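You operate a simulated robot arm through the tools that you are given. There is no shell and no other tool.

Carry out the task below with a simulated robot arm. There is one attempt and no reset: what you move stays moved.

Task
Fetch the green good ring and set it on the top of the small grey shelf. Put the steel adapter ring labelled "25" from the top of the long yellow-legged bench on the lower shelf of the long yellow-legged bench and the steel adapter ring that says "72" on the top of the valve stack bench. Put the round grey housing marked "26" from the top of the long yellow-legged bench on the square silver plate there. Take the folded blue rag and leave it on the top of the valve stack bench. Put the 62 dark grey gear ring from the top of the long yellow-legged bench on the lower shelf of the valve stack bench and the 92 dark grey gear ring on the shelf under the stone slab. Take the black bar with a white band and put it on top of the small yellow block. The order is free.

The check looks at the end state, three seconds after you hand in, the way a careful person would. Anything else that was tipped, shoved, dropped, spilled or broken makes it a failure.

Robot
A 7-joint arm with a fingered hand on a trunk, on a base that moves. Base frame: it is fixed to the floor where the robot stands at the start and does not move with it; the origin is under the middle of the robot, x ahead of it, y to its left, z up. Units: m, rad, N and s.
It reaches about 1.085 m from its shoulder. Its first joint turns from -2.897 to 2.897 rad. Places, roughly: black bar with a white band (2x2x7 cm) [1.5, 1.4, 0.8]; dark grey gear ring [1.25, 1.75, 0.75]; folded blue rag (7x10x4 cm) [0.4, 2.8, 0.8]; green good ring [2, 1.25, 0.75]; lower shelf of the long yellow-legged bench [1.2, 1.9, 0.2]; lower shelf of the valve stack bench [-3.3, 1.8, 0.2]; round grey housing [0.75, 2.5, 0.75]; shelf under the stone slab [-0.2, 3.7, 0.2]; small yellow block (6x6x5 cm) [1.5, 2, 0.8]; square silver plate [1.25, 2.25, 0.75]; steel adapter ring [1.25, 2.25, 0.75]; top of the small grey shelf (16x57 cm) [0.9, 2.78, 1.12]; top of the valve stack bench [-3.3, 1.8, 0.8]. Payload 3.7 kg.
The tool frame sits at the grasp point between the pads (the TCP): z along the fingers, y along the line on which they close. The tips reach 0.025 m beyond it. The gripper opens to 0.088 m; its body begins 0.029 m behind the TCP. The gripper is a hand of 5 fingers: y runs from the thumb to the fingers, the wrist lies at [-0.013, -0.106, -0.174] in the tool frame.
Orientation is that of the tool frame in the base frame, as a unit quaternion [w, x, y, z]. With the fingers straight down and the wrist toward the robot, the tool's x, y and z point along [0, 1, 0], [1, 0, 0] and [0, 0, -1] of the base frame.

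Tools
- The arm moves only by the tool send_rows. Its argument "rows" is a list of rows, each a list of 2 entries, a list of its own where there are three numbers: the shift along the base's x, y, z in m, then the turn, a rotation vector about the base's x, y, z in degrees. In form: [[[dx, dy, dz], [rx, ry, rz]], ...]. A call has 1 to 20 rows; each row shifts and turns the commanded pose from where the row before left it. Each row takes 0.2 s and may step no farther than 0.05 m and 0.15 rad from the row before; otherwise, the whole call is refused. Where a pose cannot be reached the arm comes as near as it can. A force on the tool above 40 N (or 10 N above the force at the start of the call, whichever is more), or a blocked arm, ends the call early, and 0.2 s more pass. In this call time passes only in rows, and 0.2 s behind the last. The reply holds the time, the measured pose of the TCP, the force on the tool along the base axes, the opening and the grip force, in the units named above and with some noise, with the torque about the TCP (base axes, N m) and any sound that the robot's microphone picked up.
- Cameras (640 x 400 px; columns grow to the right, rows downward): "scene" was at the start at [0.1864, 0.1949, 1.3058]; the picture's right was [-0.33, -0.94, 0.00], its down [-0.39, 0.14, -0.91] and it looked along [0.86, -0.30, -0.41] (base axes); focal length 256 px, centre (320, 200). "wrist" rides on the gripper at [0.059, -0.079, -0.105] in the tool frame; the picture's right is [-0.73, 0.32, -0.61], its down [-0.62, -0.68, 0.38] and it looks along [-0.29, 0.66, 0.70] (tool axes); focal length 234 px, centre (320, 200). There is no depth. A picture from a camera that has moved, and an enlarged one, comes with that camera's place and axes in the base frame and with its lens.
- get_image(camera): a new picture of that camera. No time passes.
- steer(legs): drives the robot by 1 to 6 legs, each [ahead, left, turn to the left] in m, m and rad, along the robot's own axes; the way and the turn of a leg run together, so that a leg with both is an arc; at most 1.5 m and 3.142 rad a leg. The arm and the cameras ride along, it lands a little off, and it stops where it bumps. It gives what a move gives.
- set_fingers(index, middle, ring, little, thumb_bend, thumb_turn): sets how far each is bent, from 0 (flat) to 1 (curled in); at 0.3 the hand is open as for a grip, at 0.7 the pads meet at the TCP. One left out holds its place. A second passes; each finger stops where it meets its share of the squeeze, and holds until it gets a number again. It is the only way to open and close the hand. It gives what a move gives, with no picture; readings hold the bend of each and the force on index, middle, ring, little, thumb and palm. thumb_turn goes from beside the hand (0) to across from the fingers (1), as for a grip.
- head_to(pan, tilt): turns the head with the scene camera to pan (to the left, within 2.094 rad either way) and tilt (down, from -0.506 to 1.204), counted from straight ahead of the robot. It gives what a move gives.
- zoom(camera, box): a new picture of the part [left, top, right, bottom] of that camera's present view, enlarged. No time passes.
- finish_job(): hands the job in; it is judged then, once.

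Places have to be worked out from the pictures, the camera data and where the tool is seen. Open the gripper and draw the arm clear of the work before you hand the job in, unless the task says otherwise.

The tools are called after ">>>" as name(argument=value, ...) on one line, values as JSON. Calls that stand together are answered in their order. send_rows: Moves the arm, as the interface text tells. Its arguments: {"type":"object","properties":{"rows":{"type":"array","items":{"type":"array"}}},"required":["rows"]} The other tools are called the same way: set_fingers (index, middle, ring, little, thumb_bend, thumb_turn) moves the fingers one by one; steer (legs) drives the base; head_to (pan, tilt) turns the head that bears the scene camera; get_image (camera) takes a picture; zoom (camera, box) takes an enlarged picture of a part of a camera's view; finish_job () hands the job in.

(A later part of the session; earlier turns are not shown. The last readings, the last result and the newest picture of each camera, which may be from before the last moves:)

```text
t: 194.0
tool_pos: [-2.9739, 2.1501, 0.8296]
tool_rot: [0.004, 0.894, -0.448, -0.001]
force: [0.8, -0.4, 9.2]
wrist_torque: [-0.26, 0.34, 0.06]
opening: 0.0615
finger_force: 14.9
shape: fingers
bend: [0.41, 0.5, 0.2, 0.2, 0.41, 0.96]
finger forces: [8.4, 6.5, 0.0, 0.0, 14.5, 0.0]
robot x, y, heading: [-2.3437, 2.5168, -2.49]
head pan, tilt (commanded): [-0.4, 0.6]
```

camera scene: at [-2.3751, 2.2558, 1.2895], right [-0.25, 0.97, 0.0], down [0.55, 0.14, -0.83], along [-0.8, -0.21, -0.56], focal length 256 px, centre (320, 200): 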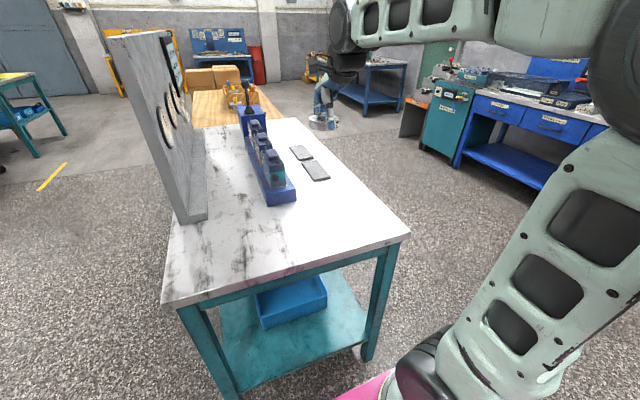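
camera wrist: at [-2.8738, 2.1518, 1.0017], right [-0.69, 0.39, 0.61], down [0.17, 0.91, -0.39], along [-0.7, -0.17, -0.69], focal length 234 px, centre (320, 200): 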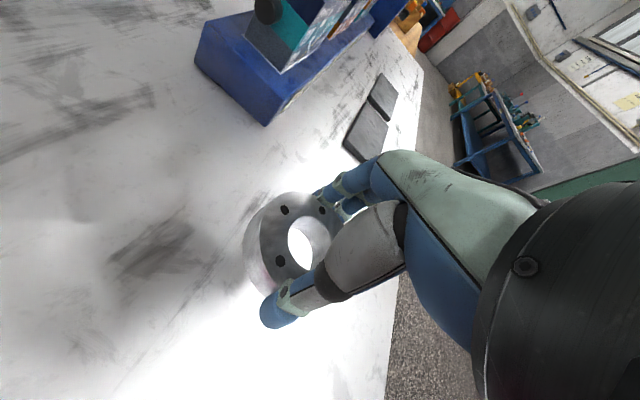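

Contact confirmed. I release the ring and lift straight up.

>>> set_fingers(index=0.2, middle=0.2, thumb_bend=0.2)

>>> send_rows(rows=[[[0, 0, 0.02], [0, 0, 0]], [[0, 0, 0.045], [0, 0, 0]], [[0, 0, 0.045], [0, 0, 0]], [[0, 0, 0.045], [0, 0, 0]], [[0, 0, 0.045], [0, 0, 0]], [[0, 0, 0.045], [0, 0, 0]], [[0, 0, 0.04], [0, 0, 0]]])

>>> get_image(camera="scene")

>>> get_image(camera="wrist")

```text
t: 195.0
tool_pos: [-2.9758, 2.1498, 0.83]
tool_rot: [0.003, 0.895, -0.447, -0.001]
force: [-0.2, -0.2, -0.5]
wrist_torque: [0.01, 0.01, 0.0]
opening: 0.1032
finger_force: 0.1
shape: fingers
bend: [0.2, 0.2, 0.2, 0.2, 0.2, 0.97]
finger forces: [0.0, 0.0, 0.0, 0.0, 0.0, 0.1]
robot x, y, heading: [-2.3446, 2.5203, -2.489]
head pan, tilt (commanded): [-0.4, 0.6]
```

```text
t: 196.6
tool_pos: [-2.9746, 2.1519, 1.1133]
tool_rot: [0.002, 0.895, -0.447, 0.0]
force: [-0.1, 0.2, -0.5]
wrist_torque: [0.0, 0.02, 0.0]
opening: 0.1034
finger_force: 0.0
shape: fingers
bend: [0.2, 0.2, 0.2, 0.2, 0.2, 0.97]
finger forces: [0.1, 0.0, 0.0, 0.0, 0.0, 0.0]
robot x, y, heading: [-2.3438, 2.5181, -2.487]
head pan, tilt (commanded): [-0.4, 0.6]
```

```text
taken
camera scene: at [-2.3751, 2.2559, 1.2895], right [-0.25, 0.97, 0.0], down [0.55, 0.14, -0.83], along [-0.8, -0.21, -0.57], focal length 256 px, centre (320, 200)
```

scene: 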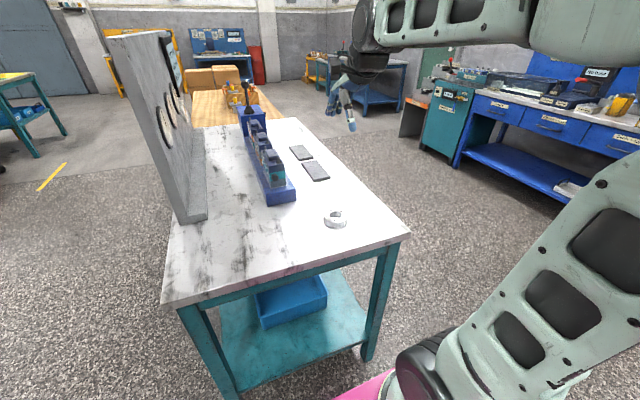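

```text
taken
camera wrist: at [-2.8757, 2.1514, 1.2192], right [-0.69, 0.39, 0.61], down [0.17, 0.91, -0.39], along [-0.7, -0.17, -0.69], focal length 234 px, centre (320, 200)
```

wrist: 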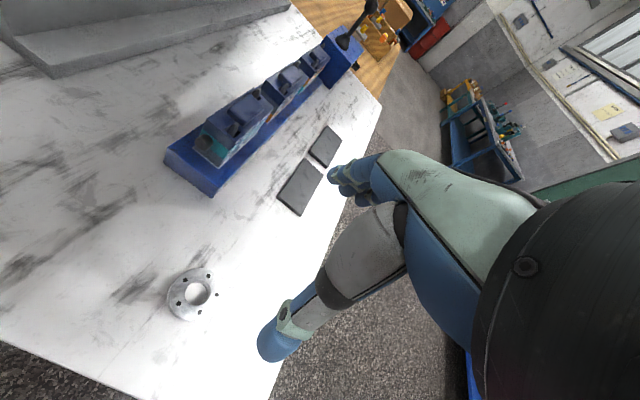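

Ring "72" is on the valve stack bench top. Now I return to the long bench for gear ring 62: back off, turn around, and travel back north of the drums.

>>> set_fingers(index=0.3, middle=0.3, ring=0.3, little=0.3, thumb_bend=0.3)

>>> steer(legs=[[-0.5, 0, 0]])

>>> head_to(pan=0.0, tilt=0.7)

>>> get_image(camera="scene")

```text
t: 197.6
tool_pos: [-2.9759, 2.1511, 1.115]
tool_rot: [0.003, 0.894, -0.447, -0.001]
force: [0.0, -0.2, 0.2]
wrist_torque: [-0.01, 0.01, -0.03]
opening: 0.0854
finger_force: 0.1
shape: fingers
bend: [0.3, 0.3, 0.3, 0.3, 0.3, 0.97]
finger forces: [0.1, 0.0, 0.0, 0.0, 0.1, 0.0]
robot x, y, heading: [-2.3478, 2.5182, -2.493]
head pan, tilt (commanded): [-0.4, 0.6]
```

```text
t: 200.5
tool_pos: [-2.5813, 2.4515, 1.1147]
tool_rot: [0.003, 0.895, -0.446, -0.001]
force: [-0.2, -0.1, -0.2]
wrist_torque: [0.01, 0.0, 0.0]
opening: 0.0851
finger_force: 0.1
shape: fingers
bend: [0.3, 0.3, 0.3, 0.3, 0.3, 0.97]
finger forces: [0.1, 0.0, 0.0, 0.0, 0.0, 0.0]
robot x, y, heading: [-1.9555, 2.8219, -2.486]
head pan, tilt (commanded): [-0.4, 0.6]
```

```text
t: 201.4
tool_pos: [-2.582, 2.4514, 1.1136]
tool_rot: [0.003, 0.895, -0.446, -0.001]
force: [-0.5, -0.7, 0.0]
wrist_torque: [-0.02, 0.03, 0.02]
opening: 0.0854
finger_force: 0.0
shape: fingers
bend: [0.3, 0.3, 0.3, 0.3, 0.3, 0.97]
finger forces: [0.0, 0.0, 0.1, 0.0, 0.0, 0.1]
robot x, y, heading: [-1.9491, 2.8182, -2.484]
head pan, tilt (commanded): [0.0, 0.7]
```

```text
taken
camera scene: at [-1.963, 2.5281, 1.2809], right [-0.61, 0.79, 0.0], down [0.51, 0.39, -0.77], along [-0.61, -0.47, -0.64], focal length 256 px, centre (320, 200)
```

scene: 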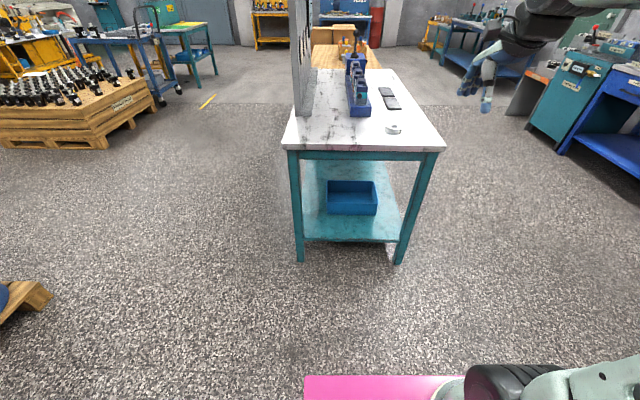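

Free space exists on the lower shelf in front of the blue bin. I now turn around and drive back toward the long bench for gear ring 62.

>>> steer(legs=[[0, 0, 1.55], [0, 0, 1.54], [0.3, -1.27, 0], [0.3, -1.27, 0]])

>>> head_to(pan=-0.1, tilt=0.45)

>>> get_image(camera="scene")

```text
t: 221.7
tool_pos: [0.6685, 1.4317, 1.1142]
tool_rot: [0.0, 0.463, 0.886, 0.003]
force: [-0.3, -0.2, -0.1]
wrist_torque: [0.03, 0.0, -0.01]
opening: 0.0852
finger_force: 0.1
shape: fingers
bend: [0.3, 0.3, 0.3, 0.3, 0.3, 0.97]
finger forces: [0.1, 0.0, 0.0, 0.0, 0.1, 0.0]
robot x, y, heading: [0.0227, 1.0873, 0.616]
head pan, tilt (commanded): [0.0, 0.7]
```

```text
t: 222.5
tool_pos: [0.6669, 1.4318, 1.1147]
tool_rot: [0.0, 0.463, 0.886, 0.003]
force: [0.0, 0.3, -0.4]
wrist_torque: [0.03, -0.01, -0.02]
opening: 0.0854
finger_force: 0.0
shape: fingers
bend: [0.3, 0.3, 0.3, 0.3, 0.3, 0.97]
finger forces: [0.1, 0.0, 0.0, 0.0, 0.0, 0.0]
robot x, y, heading: [0.0251, 1.0898, 0.621]
head pan, tilt (commanded): [-0.099, 0.45]
```

```text
taken
camera scene: at [0.0555, 1.3753, 1.303], right [0.5, -0.87, 0.0], down [-0.38, -0.22, -0.9], along [0.78, 0.45, -0.44], focal length 256 px, centre (320, 200)
```

scene: 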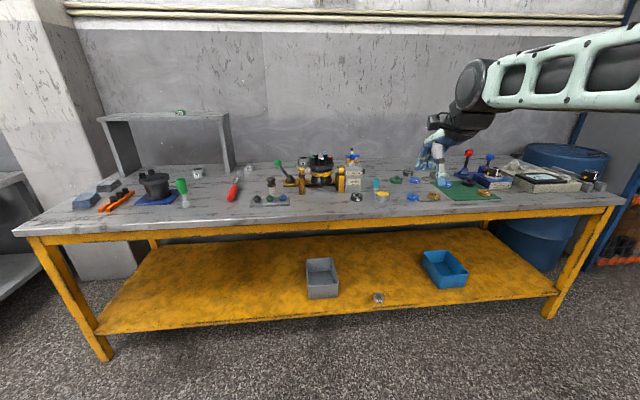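

Aligned in front of gear ring 62. I drive forward 0.47 m.

>>> steer(legs=[[0.47, 0, 0]])

>>> get_image(camera="scene")

>>> get_image(camera="wrist")

```text
t: 225.2
tool_pos: [1.0418, 1.7057, 1.1135]
tool_rot: [0.001, 0.46, 0.888, 0.004]
force: [0.3, 0.7, 0.2]
wrist_torque: [0.0, 0.04, -0.03]
opening: 0.085
finger_force: 0.1
shape: fingers
bend: [0.3, 0.3, 0.3, 0.3, 0.3, 0.97]
finger forces: [0.0, 0.0, 0.0, 0.0, 0.1, 0.0]
robot x, y, heading: [0.403, 1.3594, 0.627]
head pan, tilt (commanded): [-0.099, 0.45]
```

```text
taken
camera scene: at [0.4305, 1.645, 1.3031], right [0.5, -0.87, 0.0], down [-0.38, -0.22, -0.9], along [0.78, 0.45, -0.44], focal length 256 px, centre (320, 200)
```

scene: 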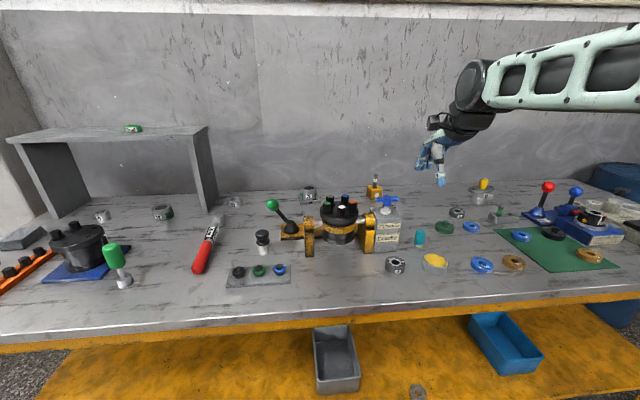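

```text
taken
camera wrist: at [0.944, 1.7062, 1.2189], right [0.68, -0.41, 0.61], down [-0.2, -0.9, -0.39], along [0.71, 0.15, -0.69], focal length 234 px, centre (320, 200)
```

wrist: 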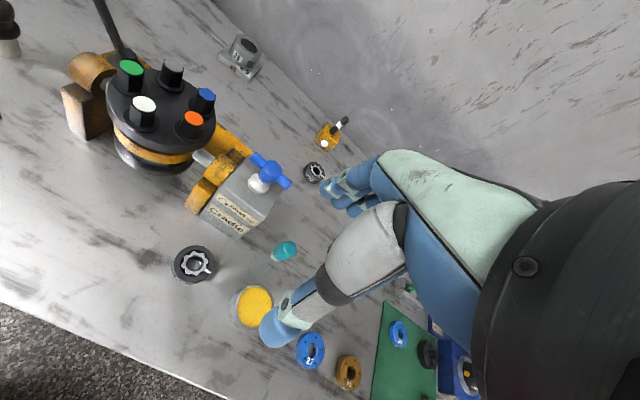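

I zoom for precise positions of gear 62 and its neighbours.

>>> zoom(camera="wrist", box=[150, 200, 310, 330])

>>> zoom(camera="scene", box=[360, 220, 456, 290])

```text
3.08 times, centred on (230, 265) of wrist
camera zoom: at [0.944, 1.7062, 1.2189], right [0.68, -0.41, 0.61], down [-0.2, -0.9, -0.39], along [0.71, 0.15, -0.69], focal length 720 px, centre (597, 0)
```

zoom: 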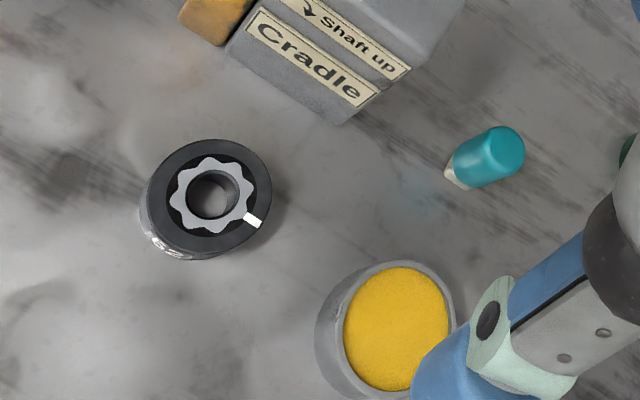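

```text
5.71 times, centred on (408, 255) of scene
camera zoom: at [0.4305, 1.645, 1.3031], right [0.5, -0.87, 0.0], down [-0.38, -0.22, -0.9], along [0.78, 0.45, -0.44], focal length 1463 px, centre (-183, -114)
```

zoom: 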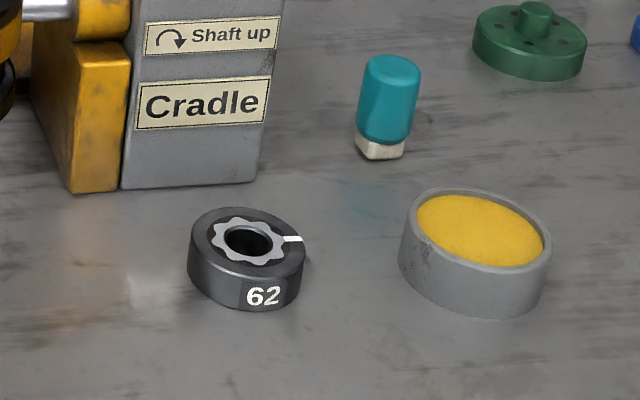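

Gear 62 is at (1.043, 1.7465); the cradle box face is only ~7.7 cm behind it, so I offset the hand 9 mm toward me to keep the fingers clear. I move over it and descend partway.

>>> send_rows(rows=[[[-0.0045, 0.0331, 0], [0, 0, 0]], [[0, 0, -0.045], [0, 0, 0]], [[0, 0, -0.045], [0, 0, 0]], [[0, 0, -0.045], [0, 0, 0]], [[0, 0, -0.045], [0, 0, 0]]])

>>> zoom(camera="wrist", box=[160, 140, 420, 360])

>>> zoom(camera="scene", box=[340, 180, 468, 280])

```text
t: 226.4
tool_pos: [1.0367, 1.7354, 0.9345]
tool_rot: [0.001, 0.46, 0.888, 0.003]
force: [0.2, 0.2, -0.1]
wrist_torque: [0.01, 0.01, -0.01]
opening: 0.0852
finger_force: 0.1
shape: fingers
bend: [0.3, 0.3, 0.3, 0.3, 0.3, 0.97]
finger forces: [0.0, 0.0, 0.0, 0.0, 0.0, 0.1]
robot x, y, heading: [0.3989, 1.3527, 0.626]
head pan, tilt (commanded): [-0.099, 0.45]
```

```text
1.82 times, centred on (290, 250) of wrist
camera zoom: at [0.9388, 1.7374, 1.0396], right [0.68, -0.41, 0.61], down [-0.2, -0.9, -0.39], along [0.71, 0.15, -0.69], focal length 426 px, centre (374, 109)
```

zoom: 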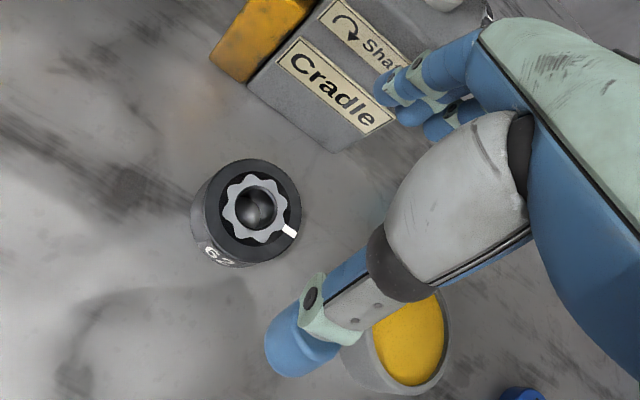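

```text
4.00 times, centred on (404, 230) of scene
camera zoom: at [0.4304, 1.6449, 1.3031], right [0.5, -0.87, 0.0], down [-0.38, -0.22, -0.9], along [0.78, 0.45, -0.44], focal length 1024 px, centre (-16, 80)
```

zoom: 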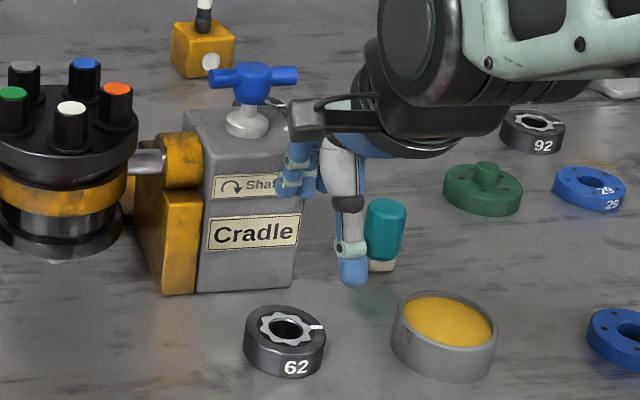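

Gear centre is at tool (7, 12) mm; I correct by a few millimetres and descend to grasp height.

>>> send_rows(rows=[[[0.0016, 0.0065, -0.03], [0, 0, 0]], [[0, 0, -0.03], [0, 0, 0]]])

>>> zoom(camera="wrist", box=[200, 140, 420, 340])

>>> zoom(camera="scene", box=[360, 200, 440, 270])

```text
t: 227.0
tool_pos: [1.039, 1.7437, 0.8744]
tool_rot: [0.0, 0.46, 0.888, 0.003]
force: [-0.8, 0.5, 0.9]
wrist_torque: [-0.02, 0.05, -0.01]
opening: 0.0853
finger_force: 0.0
shape: fingers
bend: [0.3, 0.3, 0.3, 0.3, 0.3, 0.97]
finger forces: [0.0, 0.0, 0.1, 0.0, 0.0, 0.0]
robot x, y, heading: [0.4018, 1.36, 0.627]
head pan, tilt (commanded): [-0.099, 0.45]
```

```text
2.00 times, centred on (310, 240) of wrist
camera zoom: at [0.9416, 1.7456, 0.9791], right [0.68, -0.41, 0.61], down [-0.2, -0.9, -0.39], along [0.71, 0.15, -0.69], focal length 468 px, centre (340, 120)
```

zoom: 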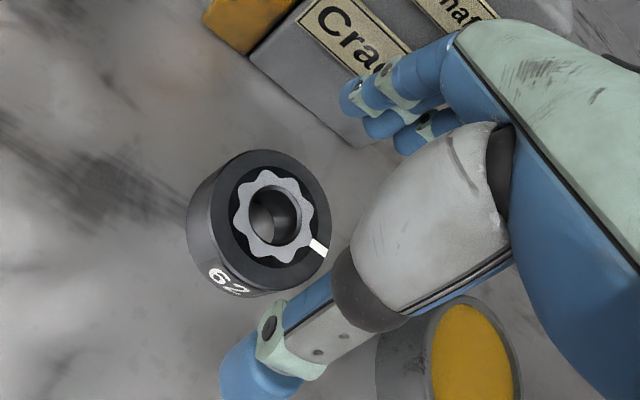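

```text
5.71 times, centred on (400, 235) of scene
camera zoom: at [0.4305, 1.6449, 1.3031], right [0.5, -0.87, 0.0], down [-0.38, -0.22, -0.9], along [0.78, 0.45, -0.44], focal length 1463 px, centre (-137, 0)
```

zoom: 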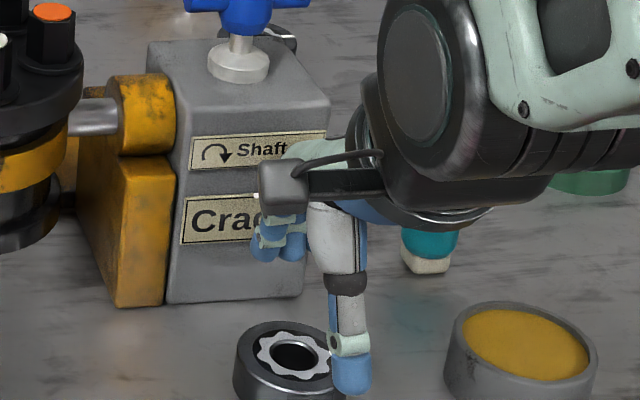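

Gear is centred at tool (4, 4) mm with ~2 cm to the box. I descend the rest and close.

>>> send_rows(rows=[[[0, 0, -0.025], [0, 0, 0]], [[0, 0, -0.018], [0, 0, 0]]])

>>> set_fingers(index=0.7, middle=0.7, thumb_bend=0.7)

>>> send_rows(rows=[[[0, 0, 0.02], [0, 0, 0]], [[0, 0, 0.03], [0, 0, 0]]])

>>> get_image(camera="wrist")

>>> zoom(camera="scene", box=[350, 180, 478, 280])

```text
t: 227.6
tool_pos: [1.0394, 1.7447, 0.8303]
tool_rot: [0.0, 0.46, 0.888, 0.003]
force: [0.9, 0.4, 0.1]
wrist_torque: [0.01, 0.0, -0.01]
opening: 0.085
finger_force: 0.0
shape: fingers
bend: [0.3, 0.3, 0.3, 0.3, 0.3, 0.97]
finger forces: [0.0, 0.1, 0.1, 0.1, 0.0, 0.0]
robot x, y, heading: [0.4054, 1.3588, 0.629]
head pan, tilt (commanded): [-0.099, 0.45]
```

```text
t: 228.6
tool_pos: [1.0397, 1.7455, 0.8302]
tool_rot: [0.0, 0.46, 0.888, 0.002]
force: [0.7, 1.1, 0.8]
wrist_torque: [0.07, -0.12, 0.0]
opening: 0.0455
finger_force: 13.6
shape: fingers
bend: [0.51, 0.56, 0.3, 0.3, 0.48, 0.96]
finger forces: [7.2, 6.9, 0.1, 0.0, 12.4, 0.1]
robot x, y, heading: [0.4039, 1.3603, 0.628]
head pan, tilt (commanded): [-0.099, 0.45]
```

```text
t: 229.2
tool_pos: [1.0394, 1.7432, 0.8793]
tool_rot: [0.001, 0.46, 0.888, 0.002]
force: [0.4, 0.6, -2.8]
wrist_torque: [-0.01, 0.0, 0.0]
opening: 0.0458
finger_force: 12.5
shape: fingers
bend: [0.52, 0.57, 0.3, 0.3, 0.48, 0.96]
finger forces: [6.7, 6.3, 0.1, 0.0, 12.6, 0.0]
robot x, y, heading: [0.3985, 1.3554, 0.619]
head pan, tilt (commanded): [-0.099, 0.45]
```

```text
taken
camera wrist: at [0.9407, 1.7448, 0.9856], right [0.68, -0.41, 0.61], down [-0.2, -0.9, -0.39], along [0.71, 0.15, -0.69], focal length 234 px, centre (320, 200)
```

wrist: 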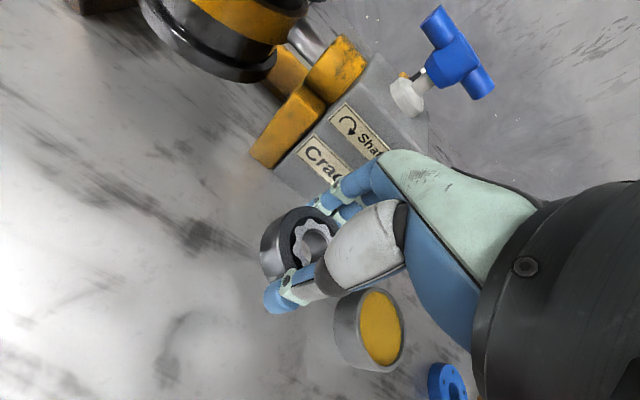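

```text
4.00 times, centred on (414, 230) of scene
camera zoom: at [0.4307, 1.6451, 1.303], right [0.5, -0.87, 0.0], down [-0.38, -0.22, -0.9], along [0.78, 0.45, -0.44], focal length 1024 px, centre (-56, 80)
```

zoom: 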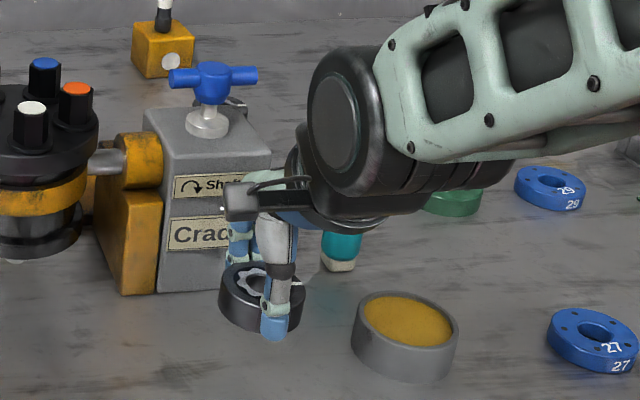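

Gear 62 is held. I raise it to travelling height, then go back along the same route to the valve stack bench.

>>> send_rows(rows=[[[0, 0, 0.047], [0, 0, 0]], [[0, 0, 0.047], [0, 0, 0]], [[0, 0, 0.047], [0, 0, 0]], [[0, 0, 0.047], [0, 0, 0]], [[0, 0, 0.047], [0, 0, 0]]])

>>> steer(legs=[[-0.47, 0, 0], [-0.3, 1.27, 0], [-0.3, 1.27, 0], [0, 0, -1.55], [0, 0, -1.55]])

>>> head_to(pan=0.0, tilt=0.6)

>>> get_image(camera="scene")

```text
t: 230.4
tool_pos: [1.0391, 1.7449, 1.119]
tool_rot: [0.001, 0.461, 0.887, 0.002]
force: [0.0, 0.1, -2.7]
wrist_torque: [0.01, 0.0, 0.01]
opening: 0.0456
finger_force: 12.7
shape: fingers
bend: [0.52, 0.57, 0.3, 0.3, 0.48, 0.96]
finger forces: [6.8, 6.4, 0.1, 0.1, 12.4, 0.0]
robot x, y, heading: [0.4002, 1.3568, 0.627]
head pan, tilt (commanded): [-0.099, 0.45]
```

```text
t: 253.0
tool_pos: [-2.5408, 2.4103, 1.1188]
tool_rot: [0.002, 0.895, -0.447, 0.0]
force: [1.1, -0.2, -2.8]
wrist_torque: [0.01, 0.06, 0.0]
opening: 0.0442
finger_force: 11.7
shape: fingers
bend: [0.53, 0.58, 0.3, 0.3, 0.48, 0.96]
finger forces: [6.3, 6.0, 0.0, 0.0, 11.1, 0.0]
robot x, y, heading: [-1.9143, 2.817, -2.485]
head pan, tilt (commanded): [-0.099, 0.45]
```

```text
t: 253.7
tool_pos: [-2.541, 2.4105, 1.119]
tool_rot: [0.003, 0.895, -0.447, 0.0]
force: [-0.5, -1.5, -3.6]
wrist_torque: [-0.02, 0.0, 0.03]
opening: 0.0443
finger_force: 11.9
shape: fingers
bend: [0.53, 0.58, 0.3, 0.3, 0.48, 0.96]
finger forces: [6.3, 5.9, 0.0, 0.0, 11.2, 0.1]
robot x, y, heading: [-1.9153, 2.8141, -2.488]
head pan, tilt (commanded): [0.0, 0.6]
```

```text
taken
camera scene: at [-1.9286, 2.5238, 1.2895], right [-0.61, 0.79, 0.0], down [0.45, 0.34, -0.83], along [-0.66, -0.5, -0.56], focal length 256 px, centre (320, 200)
```

scene: 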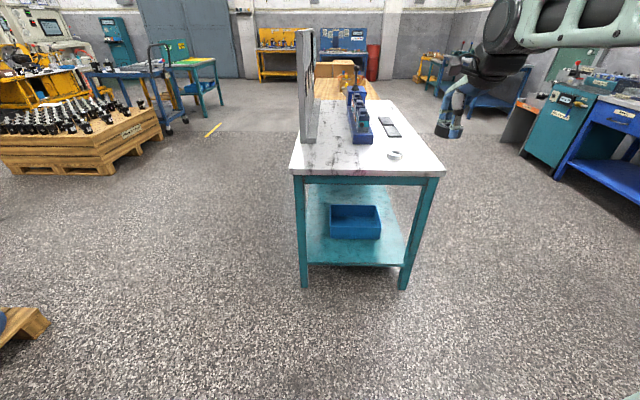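

I align with the bench, centre on the free strip before the blue bin, then lower the gear in front of the bench.

>>> steer(legs=[[0, 0, -0.06], [0.155, 0.205, 0]])

>>> send_rows(rows=[[[0, 0, -0.045], [0, 0, 0]], [[0, 0, -0.045], [0, 0, 0]], [[0, 0, -0.045], [0, 0, 0]], [[0, 0, -0.045], [0, 0, 0]], [[0, 0, -0.045], [0, 0, 0]], [[0, 0, -0.045], [0, 0, 0]], [[0, 0, -0.045], [0, 0, 0]], [[0, 0, -0.045], [0, 0, 0]]])

>>> get_image(camera="scene")

>>> get_image(camera="wrist")

```text
t: 256.0
tool_pos: [-2.5687, 2.1877, 1.1187]
tool_rot: [0.002, 0.883, -0.469, -0.001]
force: [0.0, -0.4, -4.0]
wrist_torque: [-0.03, 0.0, -0.01]
opening: 0.0443
finger_force: 11.9
shape: fingers
bend: [0.53, 0.58, 0.3, 0.3, 0.48, 0.96]
finger forces: [6.4, 5.9, 0.1, 0.0, 11.1, 0.0]
robot x, y, heading: [-1.9268, 2.5627, -2.539]
head pan, tilt (commanded): [0.0, 0.6]
```

```text
t: 257.8
tool_pos: [-2.5709, 2.1865, 0.7588]
tool_rot: [0.004, 0.883, -0.469, 0.0]
force: [0.3, -0.4, -1.7]
wrist_torque: [-0.01, 0.0, -0.03]
opening: 0.0439
finger_force: 11.2
shape: fingers
bend: [0.53, 0.58, 0.3, 0.3, 0.48, 0.96]
finger forces: [6.3, 5.9, 0.0, 0.0, 10.8, 0.0]
robot x, y, heading: [-1.925, 2.5604, -2.538]
head pan, tilt (commanded): [0.0, 0.6]
```

```text
taken
camera scene: at [-1.9525, 2.2701, 1.2895], right [-0.57, 0.82, 0.0], down [0.47, 0.32, -0.83], along [-0.68, -0.47, -0.56], focal length 256 px, centre (320, 200)
```

scene: 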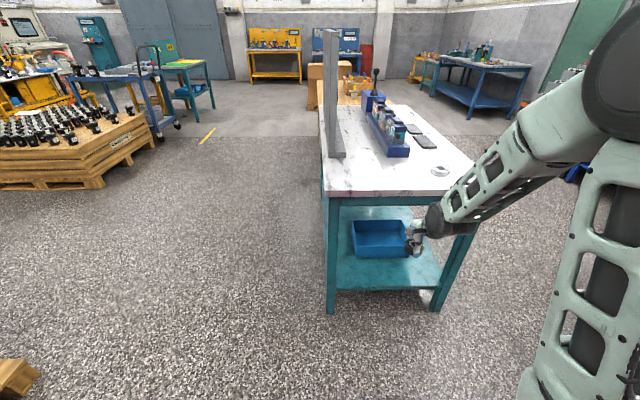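

```text
taken
camera wrist: at [-2.4717, 2.1812, 0.8635], right [-0.67, 0.43, 0.61], down [0.22, 0.9, -0.39], along [-0.71, -0.13, -0.69], focal length 234 px, centre (320, 200)
```

wrist: 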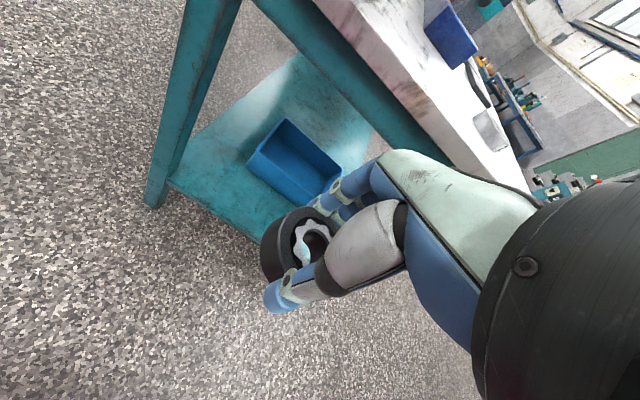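

Descending in front of the bench; the strip before the blue bin is free. I continue down to z ≈ 0.36.

>>> send_rows(rows=[[[0, 0, -0.045], [0, 0, 0]], [[0, 0, -0.045], [0, 0, 0]], [[0, 0, -0.045], [0, 0, 0]], [[0, 0, -0.045], [0, 0, 0]], [[0, 0, -0.045], [0, 0, 0]], [[0, 0, -0.045], [0, 0, 0]], [[0, 0, -0.045], [0, 0, 0]], [[0, 0, -0.045], [0, 0, 0]], [[0, 0, -0.035], [0, 0, 0]]])

>>> get_image(camera="scene")

>>> get_image(camera="wrist")

```text
t: 259.8
tool_pos: [-2.5692, 2.1864, 0.3615]
tool_rot: [0.004, 0.883, -0.47, -0.001]
force: [0.6, 0.6, -3.2]
wrist_torque: [0.02, 0.01, 0.02]
opening: 0.0437
finger_force: 11.5
shape: fingers
bend: [0.53, 0.58, 0.3, 0.3, 0.48, 0.96]
finger forces: [6.2, 5.9, 0.1, 0.0, 10.6, 0.0]
robot x, y, heading: [-1.9235, 2.5602, -2.541]
head pan, tilt (commanded): [0.0, 0.6]
```

```text
taken
camera scene: at [-1.9527, 2.2699, 1.2895], right [-0.57, 0.82, 0.0], down [0.47, 0.32, -0.82], along [-0.68, -0.47, -0.57], focal length 256 px, centre (320, 200)
```

scene: 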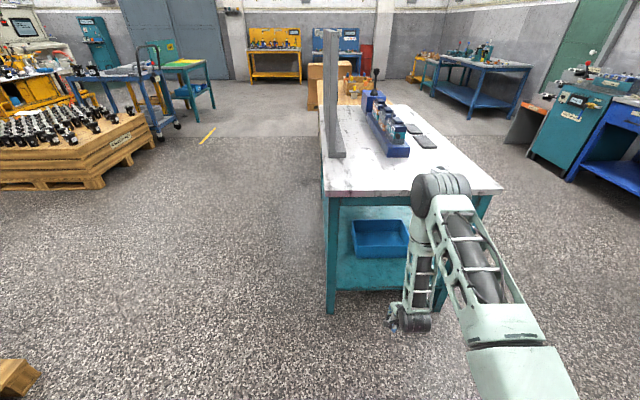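

```text
taken
camera wrist: at [-2.4695, 2.1825, 0.4668], right [-0.67, 0.42, 0.61], down [0.21, 0.9, -0.39], along [-0.71, -0.13, -0.69], focal length 234 px, centre (320, 200)
```

wrist: 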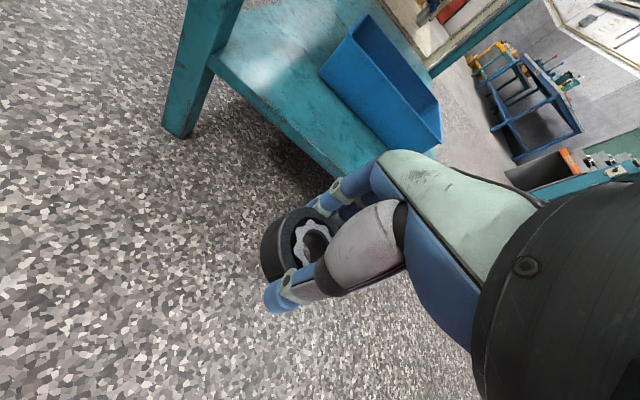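

The arm came down elbow-up this time; extending will straighten and lower the elbow away from the bench edge. I extend halfway under the top and check clearances.

>>> send_rows(rows=[[[-0.0449, -0.0198, -0.01], [0, 0, 0]], [[-0.0449, -0.0198, -0.01], [0, 0, 0]]])

>>> get_image(camera="scene")

>>> get_image(camera="wrist")

```text
t: 260.4
tool_pos: [-2.6585, 2.147, 0.3431]
tool_rot: [0.003, 0.883, -0.469, 0.0]
force: [-0.5, -0.2, -3.2]
wrist_torque: [0.0, -0.01, 0.02]
opening: 0.0437
finger_force: 11.7
shape: fingers
bend: [0.54, 0.58, 0.3, 0.3, 0.48, 0.96]
finger forces: [6.3, 6.2, 0.1, 0.0, 10.9, 0.1]
robot x, y, heading: [-1.9228, 2.5601, -2.546]
head pan, tilt (commanded): [0.0, 0.6]
```

```text
taken
camera scene: at [-1.9527, 2.2699, 1.2895], right [-0.57, 0.82, 0.0], down [0.47, 0.32, -0.82], along [-0.68, -0.47, -0.57], focal length 256 px, centre (320, 200)
```

scene: 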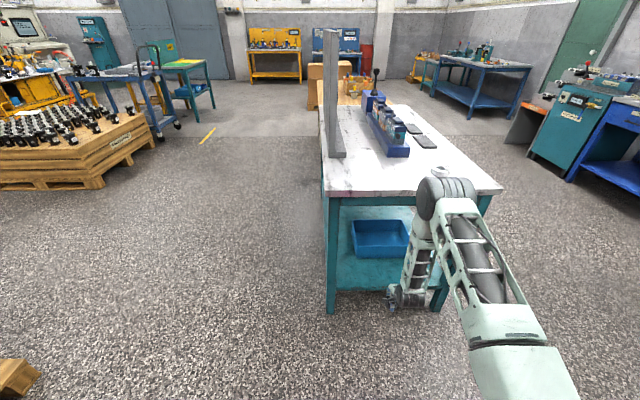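

```text
taken
camera wrist: at [-2.5588, 2.143, 0.448], right [-0.67, 0.42, 0.61], down [0.21, 0.9, -0.39], along [-0.71, -0.13, -0.69], focal length 234 px, centre (320, 200)
```

wrist: 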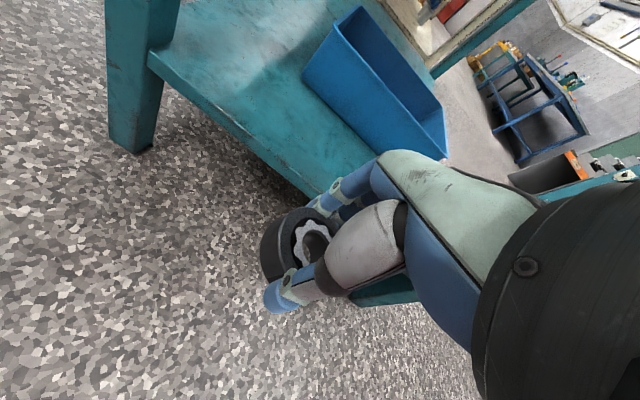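

Elbow is dropping slightly as expected. I extend further in two steps.

>>> send_rows(rows=[[[-0.0449, -0.0198, -0.01], [0, 0, 0]], [[-0.0449, -0.0198, -0.01], [0, 0, 0]]])

>>> get_image(camera="scene")

>>> get_image(camera="wrist")

```text
t: 261.0
tool_pos: [-2.7483, 2.1065, 0.3209]
tool_rot: [0.003, 0.883, -0.469, 0.0]
force: [0.0, 0.3, -3.7]
wrist_torque: [0.0, 0.02, -0.02]
opening: 0.0435
finger_force: 11.4
shape: fingers
bend: [0.54, 0.58, 0.3, 0.3, 0.48, 0.96]
finger forces: [6.3, 6.0, 0.1, 0.0, 10.8, 0.1]
robot x, y, heading: [-1.925, 2.5662, -2.54]
head pan, tilt (commanded): [0.0, 0.6]
```

```text
taken
camera scene: at [-1.9527, 2.2699, 1.2895], right [-0.57, 0.82, 0.0], down [0.47, 0.32, -0.82], along [-0.68, -0.47, -0.57], focal length 256 px, centre (320, 200)
```

scene: 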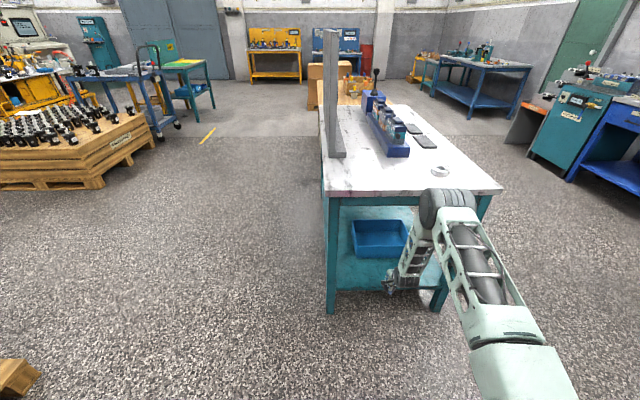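

```text
taken
camera wrist: at [-2.6486, 2.1025, 0.4264], right [-0.67, 0.42, 0.61], down [0.22, 0.9, -0.39], along [-0.71, -0.13, -0.69], focal length 234 px, centre (320, 200)
```

wrist: 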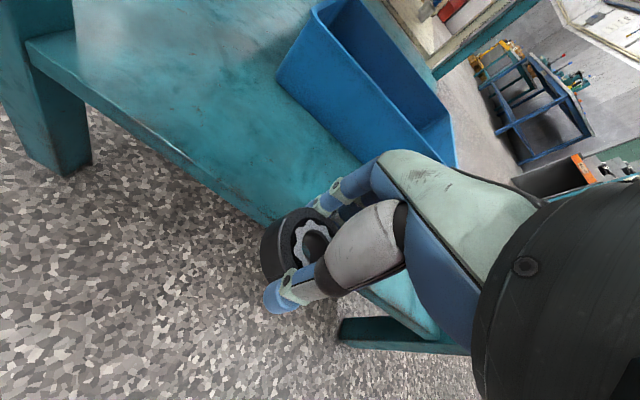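

Bin face is ~25 cm in from the edge, so there is room. I extend the last 9 cm.

>>> send_rows(rows=[[[-0.0449, -0.0198, 0], [0, 0, 0]], [[-0.04, -0.02, 0], [0, 0, 0]]])

>>> get_image(camera="scene")

>>> get_image(camera="wrist")

```text
t: 261.6
tool_pos: [-2.8349, 2.0679, 0.3224]
tool_rot: [0.002, 0.883, -0.47, 0.0]
force: [-0.7, 0.0, -3.7]
wrist_torque: [0.01, 0.01, -0.01]
opening: 0.0433
finger_force: 11.5
shape: fingers
bend: [0.54, 0.58, 0.3, 0.3, 0.48, 0.96]
finger forces: [6.1, 6.1, 0.0, 0.0, 10.7, 0.0]
robot x, y, heading: [-1.9227, 2.5629, -2.542]
head pan, tilt (commanded): [0.0, 0.6]
```

```text
taken
camera scene: at [-1.9527, 2.2699, 1.2895], right [-0.57, 0.82, 0.0], down [0.47, 0.32, -0.82], along [-0.68, -0.47, -0.57], focal length 256 px, centre (320, 200)
```

scene: 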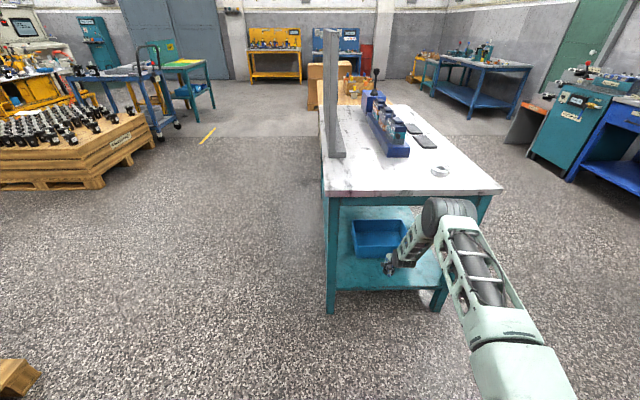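

```text
taken
camera wrist: at [-2.7352, 2.0633, 0.4274], right [-0.67, 0.42, 0.61], down [0.22, 0.9, -0.39], along [-0.71, -0.13, -0.69], focal length 234 px, centre (320, 200)
```

wrist: 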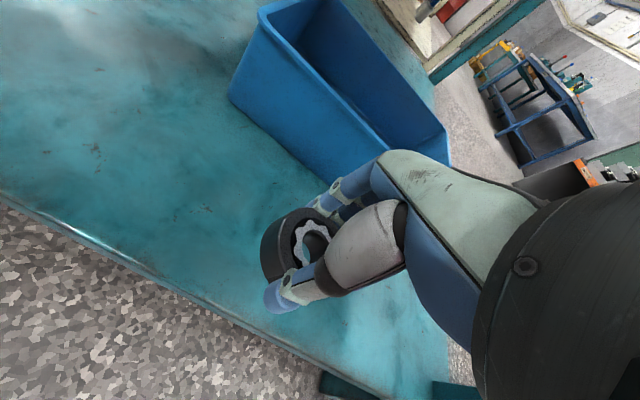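

The gear is over the shelf, well in front of the bin. I lower in small steps with force checks.

>>> send_rows(rows=[[[0, 0, -0.02], [0, 0, 0]], [[0, 0, -0.02], [0, 0, 0]], [[0, 0, -0.015], [0, 0, 0]]])

>>> send_rows(rows=[[[0, 0, -0.006], [0, 0, 0]]])

>>> get_image(camera="wrist")

```text
t: 262.4
tool_pos: [-2.8342, 2.0691, 0.2668]
tool_rot: [0.003, 0.883, -0.469, 0.0]
force: [0.8, -0.2, -3.7]
wrist_torque: [0.04, 0.0, 0.03]
opening: 0.0434
finger_force: 11.7
shape: fingers
bend: [0.54, 0.58, 0.3, 0.3, 0.48, 0.96]
finger forces: [6.2, 6.2, 0.0, 0.0, 10.6, 0.1]
robot x, y, heading: [-1.9242, 2.562, -2.541]
head pan, tilt (commanded): [0.0, 0.6]
```

```text
t: 262.8
tool_pos: [-2.8337, 2.0684, 0.2622]
tool_rot: [0.003, 0.883, -0.469, -0.001]
force: [-0.6, -1.0, -2.5]
wrist_torque: [0.02, 0.04, 0.04]
opening: 0.0434
finger_force: 11.3
shape: fingers
bend: [0.54, 0.58, 0.3, 0.3, 0.48, 0.96]
finger forces: [6.0, 6.1, 0.0, 0.0, 10.6, 0.0]
robot x, y, heading: [-1.9268, 2.5605, -2.534]
head pan, tilt (commanded): [0.0, 0.6]
```

```text
taken
camera wrist: at [-2.7342, 2.0643, 0.3666], right [-0.67, 0.42, 0.61], down [0.21, 0.9, -0.39], along [-0.71, -0.13, -0.69], focal length 234 px, centre (320, 200)
```

wrist: 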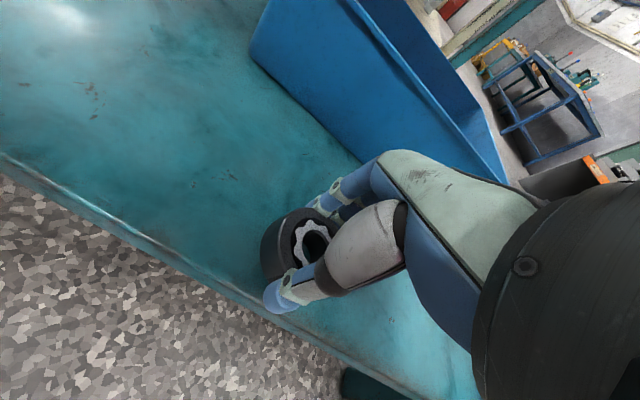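

Still above the surface. Continuing down in 5 mm steps.

>>> send_rows(rows=[[[0, 0, -0.005], [0, 0, 0]]])

>>> send_rows(rows=[[[0, 0, -0.005], [0, 0, 0]]])

>>> send_rows(rows=[[[0, 0, -0.004], [0, 0, 0]]])

```text
t: 263.2
tool_pos: [-2.8339, 2.0707, 0.2568]
tool_rot: [0.002, 0.883, -0.468, 0.0]
force: [0.1, 0.0, -3.7]
wrist_torque: [-0.02, 0.01, 0.02]
opening: 0.0433
finger_force: 11.4
shape: fingers
bend: [0.54, 0.58, 0.3, 0.3, 0.48, 0.96]
finger forces: [6.2, 6.0, 0.1, 0.0, 10.5, 0.0]
robot x, y, heading: [-1.9231, 2.5622, -2.54]
head pan, tilt (commanded): [0.0, 0.6]
```

```text
t: 263.6
tool_pos: [-2.8336, 2.0686, 0.252]
tool_rot: [0.004, 0.883, -0.469, -0.001]
force: [0.8, 0.1, -0.3]
wrist_torque: [-0.02, 0.03, 0.0]
opening: 0.0431
finger_force: 12.2
shape: fingers
bend: [0.54, 0.58, 0.3, 0.3, 0.48, 0.96]
finger forces: [6.1, 6.4, 0.0, 0.1, 12.0, 0.0]
robot x, y, heading: [-1.9193, 2.5605, -2.536]
head pan, tilt (commanded): [0.0, 0.6]
```

```text
t: 264.0
tool_pos: [-2.8358, 2.0679, 0.2501]
tool_rot: [0.004, 0.883, -0.47, -0.001]
force: [3.2, 1.3, 13.7]
wrist_torque: [-0.12, 0.18, -0.03]
opening: 0.043
finger_force: 14.1
shape: fingers
bend: [0.54, 0.58, 0.3, 0.3, 0.48, 0.95]
finger forces: [6.1, 6.9, 0.0, 0.1, 14.7, 0.0]
robot x, y, heading: [-1.9232, 2.5618, -2.534]
head pan, tilt (commanded): [0.0, 0.6]
```

Contact at TCP z ≈ 0.251. I release, lift, and back out along the reverse path.

>>> set_fingers(index=0.3, middle=0.3, thumb_bend=0.3)

>>> get_image(camera="wrist")

>>> send_rows(rows=[[[0, 0, 0.02], [0, 0, 0]], [[0, 0, 0.03], [0, 0, 0]], [[0, 0, 0.025], [0, 0, 0]], [[0.0449, 0.0198, 0], [0, 0, 0]], [[0.0449, 0.0198, 0], [0, 0, 0]], [[0.0449, 0.0198, 0.01], [0, 0, 0]], [[0.0449, 0.0198, 0.01], [0, 0, 0]], [[0.0449, 0.0198, 0.01], [0, 0, 0]], [[0.0449, 0.0198, 0.01], [0, 0, 0]]])

>>> get_image(camera="scene")

>>> get_image(camera="wrist")

```text
t: 265.0
tool_pos: [-2.8346, 2.0689, 0.2477]
tool_rot: [0.003, 0.883, -0.47, -0.001]
force: [-0.5, -0.3, 0.2]
wrist_torque: [-0.04, 0.01, 0.02]
opening: 0.0843
finger_force: 0.1
shape: fingers
bend: [0.3, 0.3, 0.3, 0.3, 0.3, 0.97]
finger forces: [0.0, 0.1, 0.0, 0.0, 0.0, 0.1]
robot x, y, heading: [-1.9245, 2.5597, -2.542]
head pan, tilt (commanded): [0.0, 0.6]
```

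```text
taken
camera wrist: at [-2.7347, 2.0643, 0.3524], right [-0.67, 0.42, 0.61], down [0.21, 0.9, -0.39], along [-0.71, -0.13, -0.69], focal length 234 px, centre (320, 200)
```

wrist: 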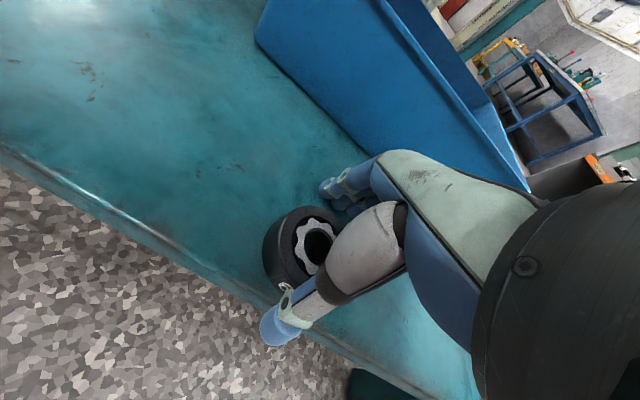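

```text
t: 267.0
tool_pos: [-2.564, 2.1869, 0.3631]
tool_rot: [0.004, 0.883, -0.47, 0.0]
force: [0.1, 0.3, 0.0]
wrist_torque: [-0.01, -0.03, 0.01]
opening: 0.0846
finger_force: 0.0
shape: fingers
bend: [0.3, 0.3, 0.3, 0.3, 0.3, 0.97]
finger forces: [0.1, 0.2, 0.0, 0.0, 0.1, 0.1]
robot x, y, heading: [-1.9288, 2.564, -2.538]
head pan, tilt (commanded): [0.0, 0.6]
```

```text
taken
camera scene: at [-1.9527, 2.27, 1.2895], right [-0.57, 0.82, 0.0], down [0.47, 0.32, -0.83], along [-0.68, -0.47, -0.56], focal length 256 px, centre (320, 200)
```

scene: 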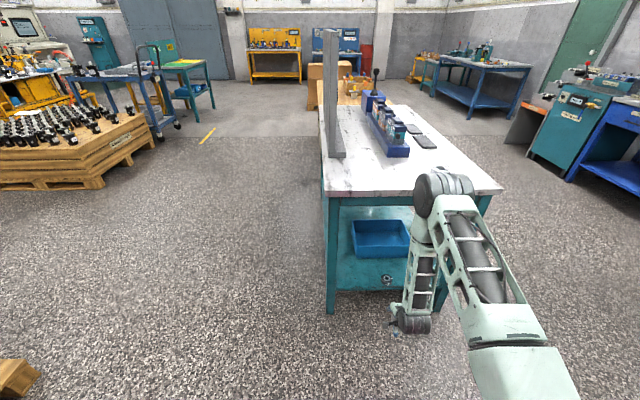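

```text
taken
camera wrist: at [-2.4637, 2.1835, 0.4677], right [-0.67, 0.43, 0.61], down [0.22, 0.9, -0.39], along [-0.71, -0.13, -0.69], focal length 234 px, centre (320, 200)
```

wrist: 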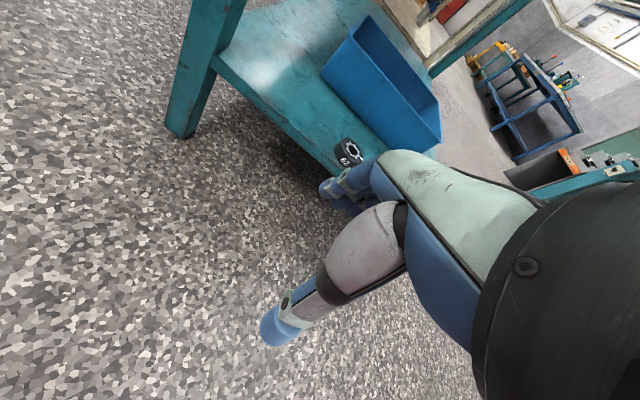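

Gear 62 rests on the valve bench's lower shelf. I raise the arm and travel back for the blue rag.

>>> send_rows(rows=[[[0, 0, 0.0475], [0, 0, 0]], [[0, 0, 0.0475], [0, 0, 0]], [[0, 0, 0.0475], [0, 0, 0]], [[0, 0, 0.0475], [0, 0, 0]], [[0, 0, 0.0475], [0, 0, 0]], [[0, 0, 0.0475], [0, 0, 0]], [[0, 0, 0.0475], [0, 0, 0]], [[0, 0, 0.0475], [0, 0, 0]], [[0, 0, 0.0475], [0, 0, 0]], [[0, 0, 0.0475], [0, 0, 0]], [[0, 0, 0.0475], [0, 0, 0]], [[0, 0, 0.0475], [0, 0, 0]], [[0, 0, 0.0475], [0, 0, 0]], [[0, 0, 0.0475], [0, 0, 0]], [[0, 0, 0.0475], [0, 0, 0]], [[0, 0, 0.0475], [0, 0, 0]]])

>>> steer(legs=[[-0.3, 0, 0], [0, 0, 1.57], [0, 0, 1.57], [0.25, -1.18, 0]])

>>> head_to(pan=0.0, tilt=0.45)

>>> get_image(camera="scene")

```text
t: 270.4
tool_pos: [-2.5662, 2.1862, 1.124]
tool_rot: [0.003, 0.883, -0.47, -0.001]
force: [-0.6, 0.0, -0.4]
wrist_torque: [-0.02, -0.01, 0.04]
opening: 0.0846
finger_force: 0.0
shape: fingers
bend: [0.3, 0.3, 0.3, 0.3, 0.3, 0.97]
finger forces: [0.0, 0.1, 0.0, 0.0, 0.0, 0.0]
robot x, y, heading: [-1.922, 2.5665, -2.538]
head pan, tilt (commanded): [0.0, 0.6]
```

```text
t: 285.7
tool_pos: [-0.1699, 2.2808, 1.1249]
tool_rot: [0.0, 0.471, 0.882, 0.003]
force: [0.5, -1.1, -0.5]
wrist_torque: [0.01, 0.0, -0.02]
opening: 0.0848
finger_force: 0.0
shape: fingers
bend: [0.3, 0.3, 0.3, 0.3, 0.3, 0.97]
finger forces: [0.0, 0.0, 0.0, 0.0, 0.0, 0.0]
robot x, y, heading: [-0.8089, 1.9062, 0.599]
head pan, tilt (commanded): [0.0, 0.6]
```

```text
t: 286.4
tool_pos: [-0.169, 2.2802, 1.1237]
tool_rot: [0.0, 0.471, 0.882, 0.003]
force: [0.2, 0.1, 0.3]
wrist_torque: [0.01, 0.01, 0.02]
opening: 0.0849
finger_force: 0.1
shape: fingers
bend: [0.3, 0.3, 0.3, 0.3, 0.3, 0.97]
finger forces: [0.0, 0.0, 0.0, 0.0, 0.0, 0.0]
robot x, y, heading: [-0.8111, 1.9018, 0.603]
head pan, tilt (commanded): [0.0, 0.45]
```

```text
taken
camera scene: at [-0.7815, 2.2017, 1.303], right [0.56, -0.83, 0.0], down [-0.36, -0.25, -0.9], along [0.74, 0.51, -0.44], focal length 256 px, centre (320, 200)
```

scene: 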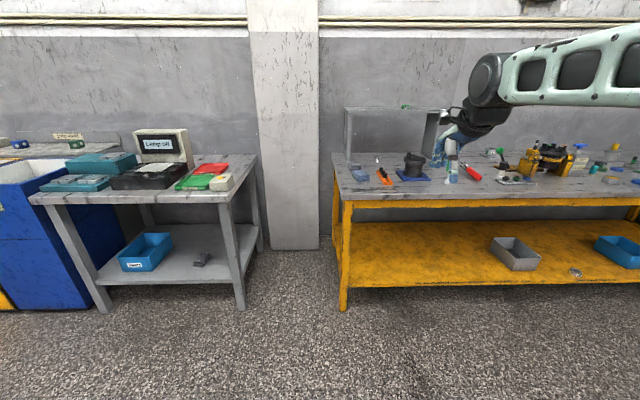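

The rag is on the long bench's left end, straight ahead. I drive forward 0.72 m.

>>> steer(legs=[[0.72, 0, 0]])

>>> get_image(camera="scene")

>>> get_image(camera="wrist")

```text
t: 290.3
tool_pos: [0.42, 2.6793, 1.1244]
tool_rot: [0.0, 0.473, 0.881, 0.003]
force: [0.5, -1.1, 0.2]
wrist_torque: [-0.01, -0.01, 0.01]
opening: 0.0846
finger_force: 0.1
shape: fingers
bend: [0.3, 0.3, 0.3, 0.3, 0.3, 0.97]
finger forces: [0.1, 0.0, 0.1, 0.0, 0.0, 0.0]
robot x, y, heading: [-0.2255, 2.3104, 0.598]
head pan, tilt (commanded): [0.0, 0.45]
```

```text
taken
camera scene: at [-0.1928, 2.6019, 1.3031], right [0.56, -0.83, 0.0], down [-0.36, -0.24, -0.9], along [0.74, 0.51, -0.44], focal length 256 px, centre (320, 200)
```

scene: 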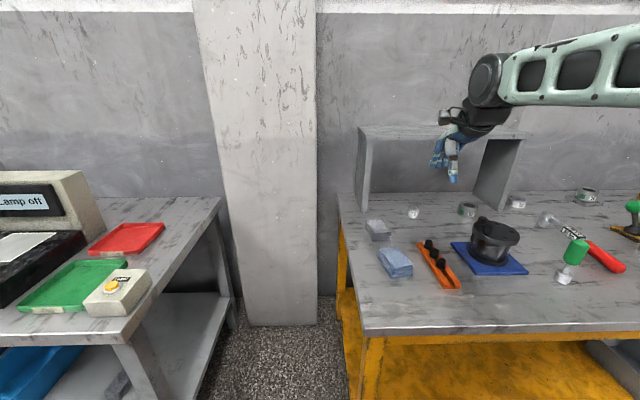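

```text
taken
camera wrist: at [0.3221, 2.6835, 1.2285], right [0.67, -0.43, 0.61], down [-0.22, -0.89, -0.39], along [0.71, 0.13, -0.69], focal length 234 px, centre (320, 200)
```

wrist: 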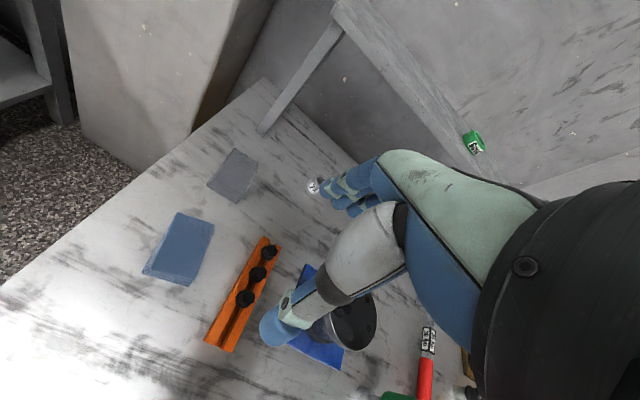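

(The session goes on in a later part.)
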